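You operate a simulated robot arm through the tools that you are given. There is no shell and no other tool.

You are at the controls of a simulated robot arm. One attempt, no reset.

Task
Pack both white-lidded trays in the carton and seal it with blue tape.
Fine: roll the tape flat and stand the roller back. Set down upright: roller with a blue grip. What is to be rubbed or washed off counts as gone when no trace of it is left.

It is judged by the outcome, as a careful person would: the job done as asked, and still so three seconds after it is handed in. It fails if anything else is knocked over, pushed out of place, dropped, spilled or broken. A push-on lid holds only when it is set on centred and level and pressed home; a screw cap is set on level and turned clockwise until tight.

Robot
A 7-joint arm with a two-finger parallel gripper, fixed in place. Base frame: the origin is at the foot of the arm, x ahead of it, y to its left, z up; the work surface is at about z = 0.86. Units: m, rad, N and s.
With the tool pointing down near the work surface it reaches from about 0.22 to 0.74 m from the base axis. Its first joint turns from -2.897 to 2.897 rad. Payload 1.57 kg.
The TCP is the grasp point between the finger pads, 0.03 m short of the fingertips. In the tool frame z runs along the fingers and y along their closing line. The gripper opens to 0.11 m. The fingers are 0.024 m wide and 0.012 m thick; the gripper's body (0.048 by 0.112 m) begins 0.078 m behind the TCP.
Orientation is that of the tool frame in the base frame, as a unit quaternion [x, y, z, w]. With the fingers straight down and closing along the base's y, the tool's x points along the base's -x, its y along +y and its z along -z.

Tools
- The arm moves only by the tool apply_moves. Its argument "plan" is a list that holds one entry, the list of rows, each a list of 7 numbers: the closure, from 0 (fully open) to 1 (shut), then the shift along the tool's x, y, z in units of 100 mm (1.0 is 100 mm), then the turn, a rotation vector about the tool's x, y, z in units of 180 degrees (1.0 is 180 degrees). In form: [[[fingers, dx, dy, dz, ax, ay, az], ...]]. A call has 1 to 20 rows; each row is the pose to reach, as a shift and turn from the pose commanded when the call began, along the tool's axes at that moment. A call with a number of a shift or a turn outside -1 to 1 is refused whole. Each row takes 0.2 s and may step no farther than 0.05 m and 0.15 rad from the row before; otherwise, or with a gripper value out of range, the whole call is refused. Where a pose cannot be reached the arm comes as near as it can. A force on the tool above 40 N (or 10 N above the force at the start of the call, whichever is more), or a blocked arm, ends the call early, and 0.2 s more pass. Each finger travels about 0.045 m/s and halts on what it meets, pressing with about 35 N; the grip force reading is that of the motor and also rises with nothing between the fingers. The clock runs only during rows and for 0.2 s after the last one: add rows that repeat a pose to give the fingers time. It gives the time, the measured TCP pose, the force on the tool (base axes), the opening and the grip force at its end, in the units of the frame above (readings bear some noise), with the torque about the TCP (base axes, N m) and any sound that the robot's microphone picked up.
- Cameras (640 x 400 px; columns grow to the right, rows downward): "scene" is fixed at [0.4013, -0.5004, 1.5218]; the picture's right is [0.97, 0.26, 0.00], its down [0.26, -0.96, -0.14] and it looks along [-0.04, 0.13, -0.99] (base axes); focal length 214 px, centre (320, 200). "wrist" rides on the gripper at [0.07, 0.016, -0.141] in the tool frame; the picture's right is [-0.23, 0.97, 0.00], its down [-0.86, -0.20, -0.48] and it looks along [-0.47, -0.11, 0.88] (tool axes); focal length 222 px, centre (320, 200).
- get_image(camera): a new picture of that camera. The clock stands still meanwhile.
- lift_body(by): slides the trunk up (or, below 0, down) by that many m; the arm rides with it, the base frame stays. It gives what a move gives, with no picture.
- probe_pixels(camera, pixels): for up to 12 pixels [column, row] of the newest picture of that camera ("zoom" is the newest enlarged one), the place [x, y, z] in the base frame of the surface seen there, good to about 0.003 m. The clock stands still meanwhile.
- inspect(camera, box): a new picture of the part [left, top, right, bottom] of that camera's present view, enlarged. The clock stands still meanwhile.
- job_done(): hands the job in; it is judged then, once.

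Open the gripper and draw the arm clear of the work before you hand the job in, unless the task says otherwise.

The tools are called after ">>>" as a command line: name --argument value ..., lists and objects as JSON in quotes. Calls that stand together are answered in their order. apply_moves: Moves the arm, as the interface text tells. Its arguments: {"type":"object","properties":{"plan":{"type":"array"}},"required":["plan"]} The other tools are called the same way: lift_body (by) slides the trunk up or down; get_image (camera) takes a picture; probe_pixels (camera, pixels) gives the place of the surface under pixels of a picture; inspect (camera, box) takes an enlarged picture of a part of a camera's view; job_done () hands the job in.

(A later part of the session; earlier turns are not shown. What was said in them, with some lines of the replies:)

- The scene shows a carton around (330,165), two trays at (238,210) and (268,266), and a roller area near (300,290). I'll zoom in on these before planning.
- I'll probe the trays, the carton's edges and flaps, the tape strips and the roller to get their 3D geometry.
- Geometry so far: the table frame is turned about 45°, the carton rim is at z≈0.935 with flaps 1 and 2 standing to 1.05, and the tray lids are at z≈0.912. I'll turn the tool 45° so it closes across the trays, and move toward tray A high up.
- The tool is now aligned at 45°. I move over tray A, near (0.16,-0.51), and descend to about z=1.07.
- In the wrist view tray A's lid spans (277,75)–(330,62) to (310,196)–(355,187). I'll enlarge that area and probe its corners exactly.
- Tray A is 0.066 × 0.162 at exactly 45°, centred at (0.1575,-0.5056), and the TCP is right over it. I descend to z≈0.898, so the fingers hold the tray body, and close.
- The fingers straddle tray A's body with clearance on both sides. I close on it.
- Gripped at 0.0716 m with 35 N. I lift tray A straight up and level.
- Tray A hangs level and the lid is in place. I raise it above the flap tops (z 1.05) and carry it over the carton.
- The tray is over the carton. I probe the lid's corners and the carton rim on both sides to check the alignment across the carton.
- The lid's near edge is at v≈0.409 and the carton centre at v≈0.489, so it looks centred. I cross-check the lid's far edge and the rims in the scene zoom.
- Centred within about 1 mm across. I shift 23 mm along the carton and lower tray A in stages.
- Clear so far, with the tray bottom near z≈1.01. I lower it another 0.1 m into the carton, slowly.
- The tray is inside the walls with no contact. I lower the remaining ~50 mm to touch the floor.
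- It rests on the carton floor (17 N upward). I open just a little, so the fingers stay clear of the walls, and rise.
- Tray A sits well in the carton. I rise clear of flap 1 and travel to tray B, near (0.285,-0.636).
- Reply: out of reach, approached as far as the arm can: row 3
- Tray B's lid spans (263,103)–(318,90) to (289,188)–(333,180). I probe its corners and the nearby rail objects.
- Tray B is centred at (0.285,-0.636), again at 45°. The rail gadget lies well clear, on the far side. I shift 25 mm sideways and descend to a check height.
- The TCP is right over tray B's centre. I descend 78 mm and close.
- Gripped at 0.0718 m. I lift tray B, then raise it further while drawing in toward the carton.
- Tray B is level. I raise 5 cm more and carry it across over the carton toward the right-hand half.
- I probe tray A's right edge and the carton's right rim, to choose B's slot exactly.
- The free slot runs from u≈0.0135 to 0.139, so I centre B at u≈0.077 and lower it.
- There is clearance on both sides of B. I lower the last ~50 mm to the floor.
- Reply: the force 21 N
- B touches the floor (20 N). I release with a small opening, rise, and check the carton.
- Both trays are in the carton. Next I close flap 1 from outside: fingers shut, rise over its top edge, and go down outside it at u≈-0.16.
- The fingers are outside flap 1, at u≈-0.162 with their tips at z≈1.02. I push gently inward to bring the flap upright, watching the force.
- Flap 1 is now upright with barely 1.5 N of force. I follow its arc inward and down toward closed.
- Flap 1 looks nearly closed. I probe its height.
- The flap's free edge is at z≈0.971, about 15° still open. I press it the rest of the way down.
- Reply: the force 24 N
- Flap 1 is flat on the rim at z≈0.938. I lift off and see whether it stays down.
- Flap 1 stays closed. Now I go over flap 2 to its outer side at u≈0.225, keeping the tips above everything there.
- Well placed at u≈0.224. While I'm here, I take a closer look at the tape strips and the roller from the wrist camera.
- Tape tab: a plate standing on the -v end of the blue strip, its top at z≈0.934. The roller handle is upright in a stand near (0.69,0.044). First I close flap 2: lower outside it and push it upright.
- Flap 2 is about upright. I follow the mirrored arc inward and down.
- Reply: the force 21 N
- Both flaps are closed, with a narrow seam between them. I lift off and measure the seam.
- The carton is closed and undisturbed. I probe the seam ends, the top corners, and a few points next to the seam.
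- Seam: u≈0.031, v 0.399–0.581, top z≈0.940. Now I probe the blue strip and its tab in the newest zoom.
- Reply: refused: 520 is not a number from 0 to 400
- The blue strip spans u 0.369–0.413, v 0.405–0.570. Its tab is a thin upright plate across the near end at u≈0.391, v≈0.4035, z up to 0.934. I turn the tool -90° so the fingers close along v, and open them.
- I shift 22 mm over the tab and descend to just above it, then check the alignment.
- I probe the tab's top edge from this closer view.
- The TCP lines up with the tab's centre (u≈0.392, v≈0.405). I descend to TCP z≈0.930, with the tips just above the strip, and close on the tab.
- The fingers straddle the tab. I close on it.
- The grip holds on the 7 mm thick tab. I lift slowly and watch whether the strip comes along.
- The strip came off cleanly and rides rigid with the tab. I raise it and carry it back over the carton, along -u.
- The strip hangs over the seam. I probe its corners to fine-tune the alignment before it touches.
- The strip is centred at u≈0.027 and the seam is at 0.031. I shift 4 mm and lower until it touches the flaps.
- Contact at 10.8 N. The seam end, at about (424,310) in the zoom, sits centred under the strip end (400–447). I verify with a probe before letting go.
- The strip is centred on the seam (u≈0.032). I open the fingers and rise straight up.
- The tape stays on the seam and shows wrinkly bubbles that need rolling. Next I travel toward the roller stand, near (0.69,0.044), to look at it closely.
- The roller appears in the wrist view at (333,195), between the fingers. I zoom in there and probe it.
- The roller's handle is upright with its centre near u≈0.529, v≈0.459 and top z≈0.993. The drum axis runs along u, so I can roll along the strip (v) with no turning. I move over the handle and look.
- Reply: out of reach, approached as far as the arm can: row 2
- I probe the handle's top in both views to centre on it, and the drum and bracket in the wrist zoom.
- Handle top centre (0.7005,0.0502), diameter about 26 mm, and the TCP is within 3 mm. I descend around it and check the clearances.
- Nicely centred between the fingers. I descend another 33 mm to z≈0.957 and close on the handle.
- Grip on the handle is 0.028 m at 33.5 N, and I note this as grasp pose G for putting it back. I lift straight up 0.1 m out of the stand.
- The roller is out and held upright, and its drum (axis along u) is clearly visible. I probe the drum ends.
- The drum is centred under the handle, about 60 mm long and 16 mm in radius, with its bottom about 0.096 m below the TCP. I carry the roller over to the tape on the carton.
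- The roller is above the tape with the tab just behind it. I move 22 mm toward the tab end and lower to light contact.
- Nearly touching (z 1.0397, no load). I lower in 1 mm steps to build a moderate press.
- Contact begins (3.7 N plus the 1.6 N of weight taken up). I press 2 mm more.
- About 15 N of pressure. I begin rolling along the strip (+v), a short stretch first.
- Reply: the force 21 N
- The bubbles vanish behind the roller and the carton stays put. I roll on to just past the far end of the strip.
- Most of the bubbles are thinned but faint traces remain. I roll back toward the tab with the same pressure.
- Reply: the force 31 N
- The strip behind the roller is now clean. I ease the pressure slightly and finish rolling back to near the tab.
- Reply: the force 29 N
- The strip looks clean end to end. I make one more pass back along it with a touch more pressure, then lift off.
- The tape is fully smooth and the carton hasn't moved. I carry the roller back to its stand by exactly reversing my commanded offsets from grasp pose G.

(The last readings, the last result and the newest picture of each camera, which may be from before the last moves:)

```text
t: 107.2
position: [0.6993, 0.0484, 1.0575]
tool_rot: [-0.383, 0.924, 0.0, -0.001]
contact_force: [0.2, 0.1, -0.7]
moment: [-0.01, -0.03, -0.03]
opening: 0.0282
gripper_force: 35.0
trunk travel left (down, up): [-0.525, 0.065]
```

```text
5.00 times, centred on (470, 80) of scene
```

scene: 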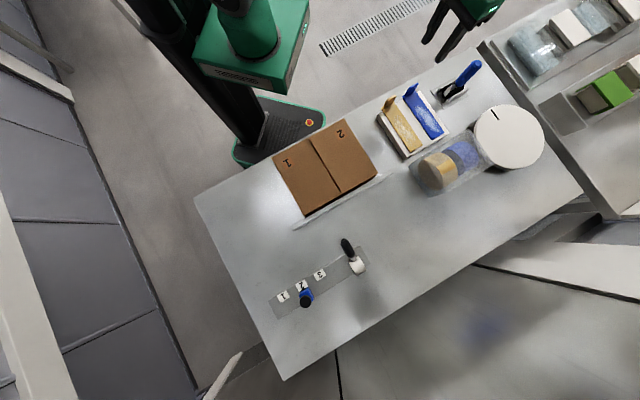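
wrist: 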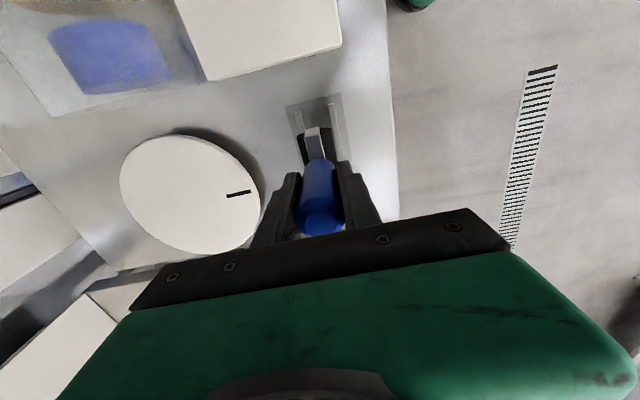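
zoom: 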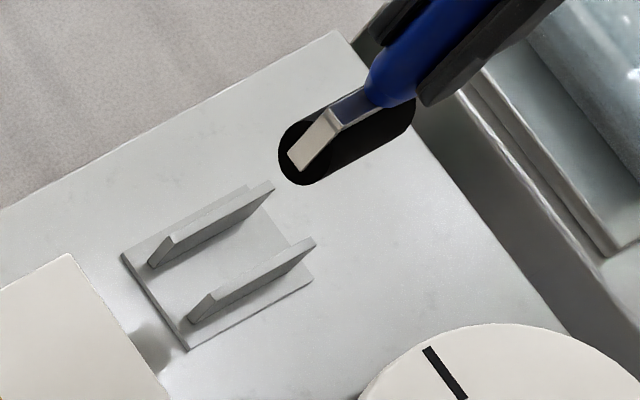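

The pose matches the one just after lift-off. I check the rail gap and the drum's position against it before lowering.

>>> probe_pixels --camera "zoom" --pixels '[[175, 240], [268, 188], [210, 290], [308, 240], [200, 300], [165, 235], [230, 240], [290, 150], [303, 181], [125, 255], [188, 348], [305, 280]]'

>>> inspect --camera "wrist" --box '[270, 90, 370, 190]'

>>> probe_pixels --camera "zoom" --pixels '[[228, 95], [237, 110], [360, 65], [375, 110], [385, 180], [350, 100], [235, 195], [370, 230], [310, 160], [245, 160]]'

```text
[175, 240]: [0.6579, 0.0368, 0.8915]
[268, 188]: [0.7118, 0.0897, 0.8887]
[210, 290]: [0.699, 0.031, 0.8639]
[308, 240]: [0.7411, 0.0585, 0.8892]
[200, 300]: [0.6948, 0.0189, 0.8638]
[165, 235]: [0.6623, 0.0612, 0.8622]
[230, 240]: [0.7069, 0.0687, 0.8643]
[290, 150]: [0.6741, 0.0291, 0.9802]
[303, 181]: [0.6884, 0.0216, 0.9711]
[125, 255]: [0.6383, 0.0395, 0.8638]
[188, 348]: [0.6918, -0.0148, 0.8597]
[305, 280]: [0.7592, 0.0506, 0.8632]
```

```text
4.00 times, centred on (320, 140) of wrist
```

zoom: 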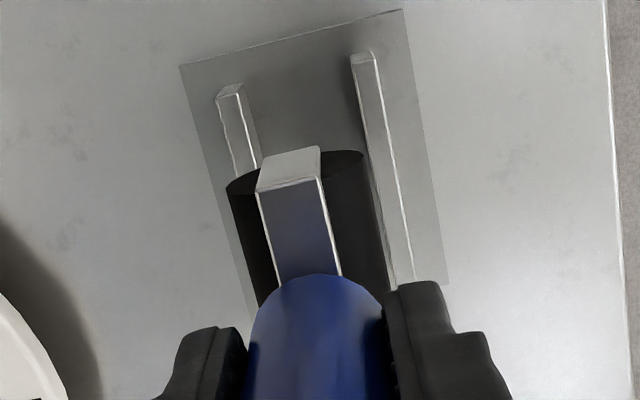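

```text
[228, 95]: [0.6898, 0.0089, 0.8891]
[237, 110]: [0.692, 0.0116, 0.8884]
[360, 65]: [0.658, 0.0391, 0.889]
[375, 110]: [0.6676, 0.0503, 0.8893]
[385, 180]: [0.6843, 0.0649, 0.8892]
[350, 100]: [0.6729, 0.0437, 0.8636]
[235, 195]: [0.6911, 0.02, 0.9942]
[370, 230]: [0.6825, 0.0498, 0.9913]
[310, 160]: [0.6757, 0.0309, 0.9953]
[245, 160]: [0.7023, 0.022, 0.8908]
```

The rail gap is v .441–.479 and the drum (±.016) is centred near .460, so about 3 mm of clearance each side. I lower it straight down, slowing at the end.

>>> apply_moves --plan '[[[0.9, 0, 0, 0.2, 0, 0, 0], [0.9, 0, 0, 0.4, 0, 0, 0], [0.9, 0, 0, 0.55, 0, 0, 0], [0.9, 0, 0, 0.65, 0, 0, 0], [0.9, 0, 0, 0.65, 0, 0, 0]]]'

>>> inspect --camera "scene" --box '[420, 40, 520, 120]'

>>> inspect --camera "wrist" --box '[270, 90, 370, 190]'

```text
t: 108.4
position: [0.6989, 0.0492, 0.9909]
tool_rot: [-0.383, 0.924, 0.0, -0.001]
contact_force: [-0.3, -0.1, -1.3]
moment: [-0.01, 0.0, -0.02]
opening: 0.0285
gripper_force: 35.2
trunk travel left (down, up): [-0.525, 0.065]
```

```text
5.00 times, centred on (470, 80) of scene
```

zoom: 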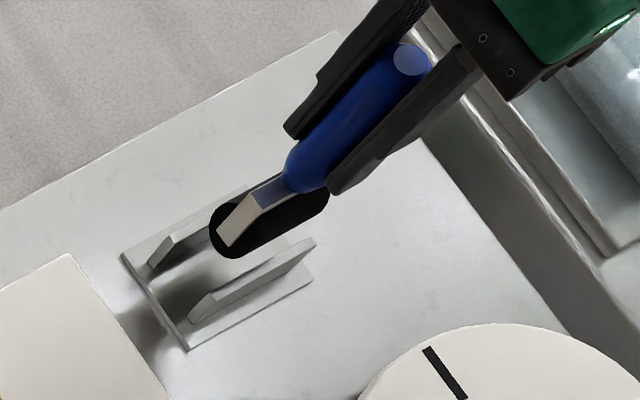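

```text
4.00 times, centred on (320, 140) of wrist
```

zoom: 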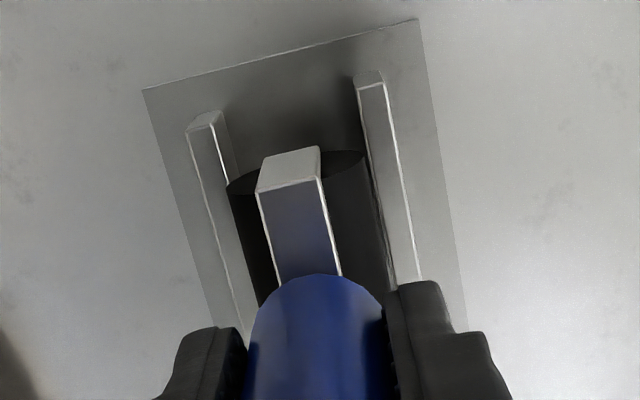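

Lined up between the rails. I lower the last 35 mm.

>>> apply_moves --plan '[[[0.9, 0, 0, 0.1, 0, 0, 0], [0.9, 0, 0, 0.2, 0, 0, 0], [0.9, 0, 0, 0.28, 0, 0, 0], [0.9, 0, 0, 0.32, 0, 0, 0], [0.9, 0, 0, 0.34, 0, 0, 0], [0.9, 0, 0, 0.34, 0, 0, 0]]]'

>>> inspect --camera "scene" --box '[420, 40, 520, 120]'

>>> inspect --camera "wrist" --box '[270, 90, 370, 190]'

```text
t: 109.8
position: [0.698, 0.0499, 0.9606]
tool_rot: [-0.382, 0.924, 0.0, 0.0]
contact_force: [-0.2, 0.3, -1.7]
moment: [-0.03, 0.03, 0.02]
opening: 0.0282
gripper_force: 35.6
trunk travel left (down, up): [-0.525, 0.065]
```

```text
5.00 times, centred on (470, 80) of scene
```

zoom: 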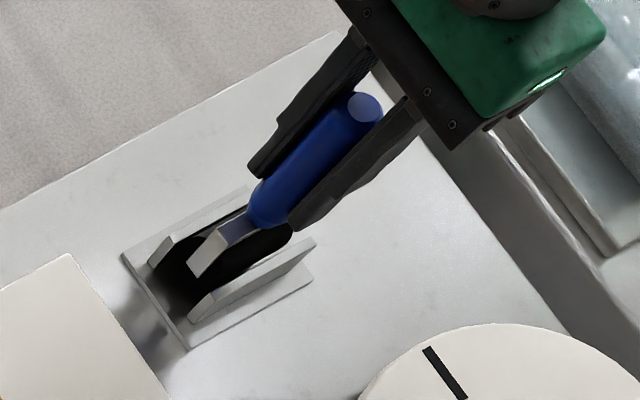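

```text
4.00 times, centred on (320, 140) of wrist
```

zoom: 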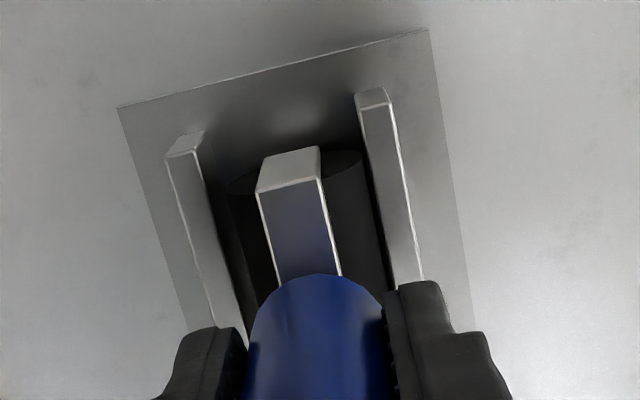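

Still hanging about 3 mm above the base (no upward force). I lower in 1 mm steps until it takes load.

>>> apply_moves --plan '[[[0.9, 0, 0, 0.01, 0, 0, 0], [0.9, 0, 0, 0.02, 0, 0, 0], [0.9, 0, 0, 0.03, 0, 0, 0], [0.9, 0, 0, 0.03, 0, 0, 0]]]'

```text
t: 110.8
position: [0.6983, 0.049, 0.956]
tool_rot: [-0.382, 0.924, 0.001, 0.0]
contact_force: [0.4, 0.6, -1.5]
moment: [0.0, 0.0, 0.0]
opening: 0.0281
gripper_force: 35.1
trunk travel left (down, up): [-0.525, 0.065]
```

>>> apply_moves --plan '[[[0.9, 0, 0, 0.01, 0, 0, 0], [0.9, 0, 0, 0.015, 0, 0, 0], [0.9, 0, 0, 0.015, 0, 0, 0]]]'

>>> inspect --camera "scene" --box '[420, 40, 520, 120]'

```text
t: 111.6
position: [0.6979, 0.0492, 0.9556]
tool_rot: [-0.383, 0.924, 0.0, 0.0]
contact_force: [0.7, 0.1, 1.5]
moment: [0.04, -0.07, 0.01]
opening: 0.0283
gripper_force: 34.7
trunk travel left (down, up): [-0.525, 0.065]
```

```text
5.00 times, centred on (470, 80) of scene
```

zoom: 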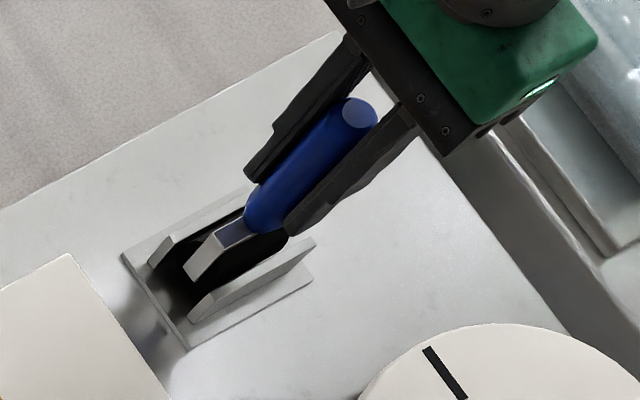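

It now rests on the base (force turned from -1.5 to +1.5 N), upright and at its original spot. I open the fingers and rise.

>>> apply_moves --plan '[[[0.65, 0, 0, 0.005, 0, 0, 0], [0.5, 0, 0, 0.005, 0, 0, 0], [0.35, 0, 0, 0.005, 0, 0, 0], [0.35, 0, 0, 0.005, 0, 0, 0], [0.35, 0, 0, 0, 0, 0, 0]]]'

>>> apply_moves --plan '[[[0.35, 0, 0, -0.2, 0, 0, 0], [0.35, 0, 0, -0.5, 0, 0, 0], [0.35, 0, 0, -0.8, 0, 0, 0], [0.35, 0, 0, -1.0, 0, 0, 0], [0.35, 0, 0, -1.0, 0, 0, 0]]]'

>>> get_image --camera "wrist"

>>> inspect --camera "scene" --box '[420, 40, 520, 120]'

```text
t: 112.8
position: [0.6979, 0.0496, 0.9551]
tool_rot: [-0.383, 0.924, 0.0, 0.0]
contact_force: [0.0, 0.5, -0.7]
moment: [-0.01, 0.02, 0.02]
opening: 0.0715
gripper_force: 0.0
trunk travel left (down, up): [-0.525, 0.065]
```

```text
t: 114.0
position: [0.6977, 0.0496, 1.0572]
tool_rot: [-0.384, 0.924, 0.0, 0.0]
contact_force: [-0.3, -0.6, -0.6]
moment: [0.02, -0.02, -0.04]
opening: 0.0716
gripper_force: 0.1
trunk travel left (down, up): [-0.525, 0.065]
```

```text
taken
```

wrist: 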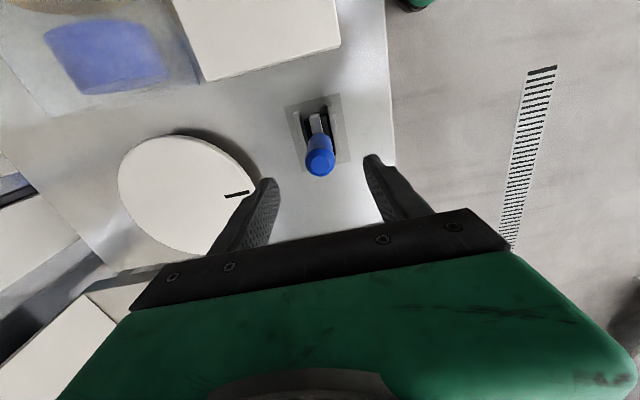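

```text
5.00 times, centred on (470, 80) of scene
```

zoom: 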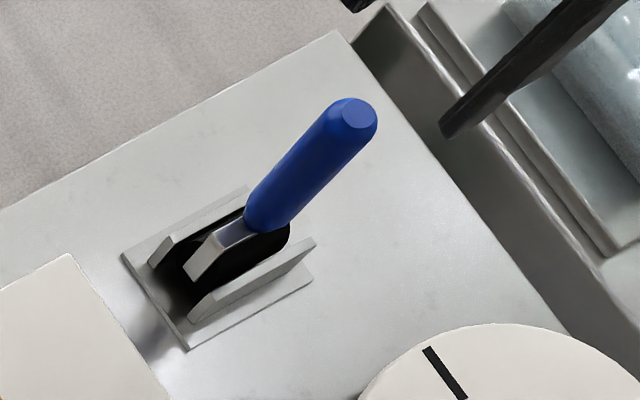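

The roller stands upright in its stand. I draw the arm back and up, then do a close final check of the carton and tape.

>>> apply_moves --plan '[[[0.35, 0.3, 0, -0.1, 0, 0, 0], [0.35, 0.65, 0, -0.3, 0, 0, 0], [0.35, 1.0, 0, -0.6, 0, 0, 0]]]'

>>> apply_moves --plan '[[[0.2, 0.3, 0, -0.3, 0, 0, 0], [0.1, 0.65, 0, -0.6, 0, 0, 0], [0, 1.0, 0, -0.8, 0, 0, 0], [0, 1.0, 0, -0.8, 0, 0, 0]]]'

>>> get_image --camera "scene"

>>> inspect --camera "scene" --box '[250, 100, 370, 220]'

>>> probe_pixels --camera "zoom" --pixels '[[300, 148], [401, 313], [445, 290], [360, 215], [345, 225], [393, 205], [290, 250], [450, 180], [195, 196], [543, 242], [425, 311], [390, 280]]'

```text
t: 114.8
position: [0.6299, -0.0219, 1.1152]
tool_rot: [-0.383, 0.924, 0.0, 0.0]
contact_force: [0.6, -0.2, -0.3]
moment: [-0.01, 0.01, -0.03]
opening: 0.0716
gripper_force: 0.1
trunk travel left (down, up): [-0.525, 0.065]
```

```text
t: 115.8
position: [0.562, -0.0933, 1.1951]
tool_rot: [-0.382, 0.924, 0.0, 0.0]
contact_force: [0.6, -0.6, -0.5]
moment: [0.0, 0.0, -0.02]
opening: 0.1101
gripper_force: 0.1
trunk travel left (down, up): [-0.525, 0.065]
```

```text
taken
```

scene: 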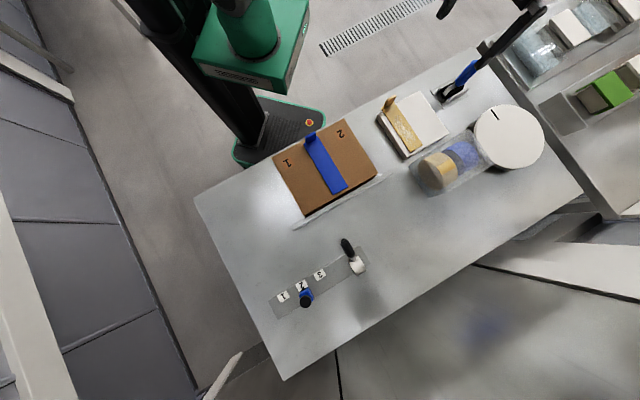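

```text
3.33 times, centred on (310, 160) of scene
```

zoom: 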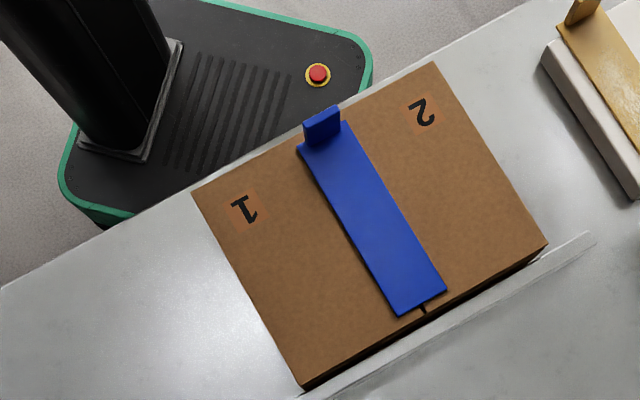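

```text
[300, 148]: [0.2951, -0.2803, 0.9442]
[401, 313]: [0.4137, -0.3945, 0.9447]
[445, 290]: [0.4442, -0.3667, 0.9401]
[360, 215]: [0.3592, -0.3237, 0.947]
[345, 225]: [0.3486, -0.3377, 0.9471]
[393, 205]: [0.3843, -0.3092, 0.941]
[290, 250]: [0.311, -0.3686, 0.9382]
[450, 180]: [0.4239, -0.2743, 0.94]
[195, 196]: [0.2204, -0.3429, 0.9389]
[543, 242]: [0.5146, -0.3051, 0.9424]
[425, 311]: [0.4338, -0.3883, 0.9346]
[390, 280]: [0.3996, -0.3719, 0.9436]
```

The carton is sealed and unmoved. One last tight zoom on the tape to look for any trace of bubbles.

>>> inspect --camera "scene" --box '[300, 125, 355, 200]'

>>> inspect --camera "scene" --box '[420, 40, 520, 120]'

```text
5.33 times, centred on (328, 162) of scene
```

zoom: 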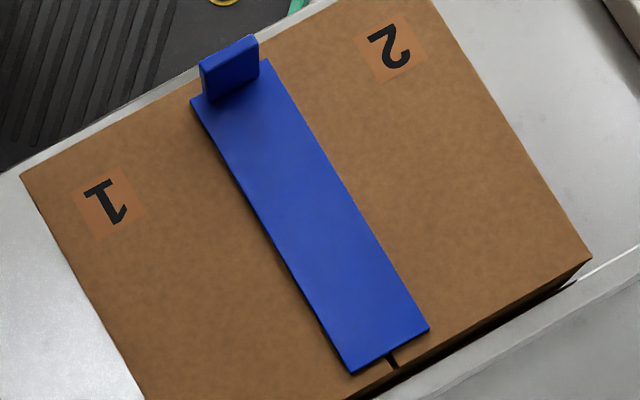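

```text
5.00 times, centred on (470, 80) of scene
```

zoom: 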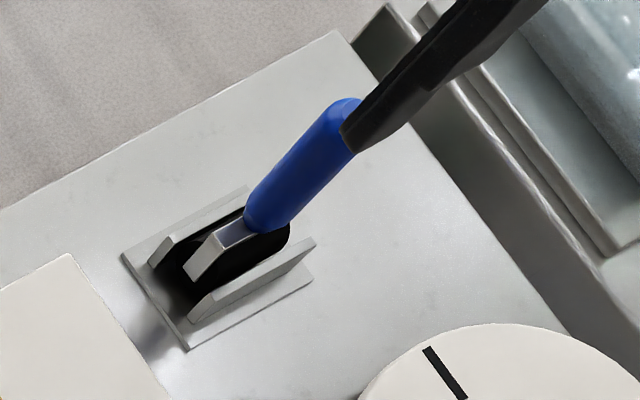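

The tape is smooth with no bubbles and centred on the seam. The roller stands upright in its stand, the gripper is open and the arm is clear, so I hand the job in.

>>> job_done

```text
The job is handed in.
```

Both white-lidded trays are packed in the carton, and it is sealed with the blue tape and handed in.

- **Trays:** both sit flat on the carton floor, side by side, with their lids on.
- **Carton:** flap 1 was folded first, then flap 2, and they meet in a narrow seam along the middle.
- **Tape:** the blue strip is centred along the seam. I rolled it several times, and the last close-up showed no bubbles left. Its pull tab still stands up at one end.
- **Roller:** the blue-grip roller is back upright in its stand.

In the final pictures the carton had not shifted and nothing else looked disturbed. The gripper is open and the arm is raised clear of everything on the table.
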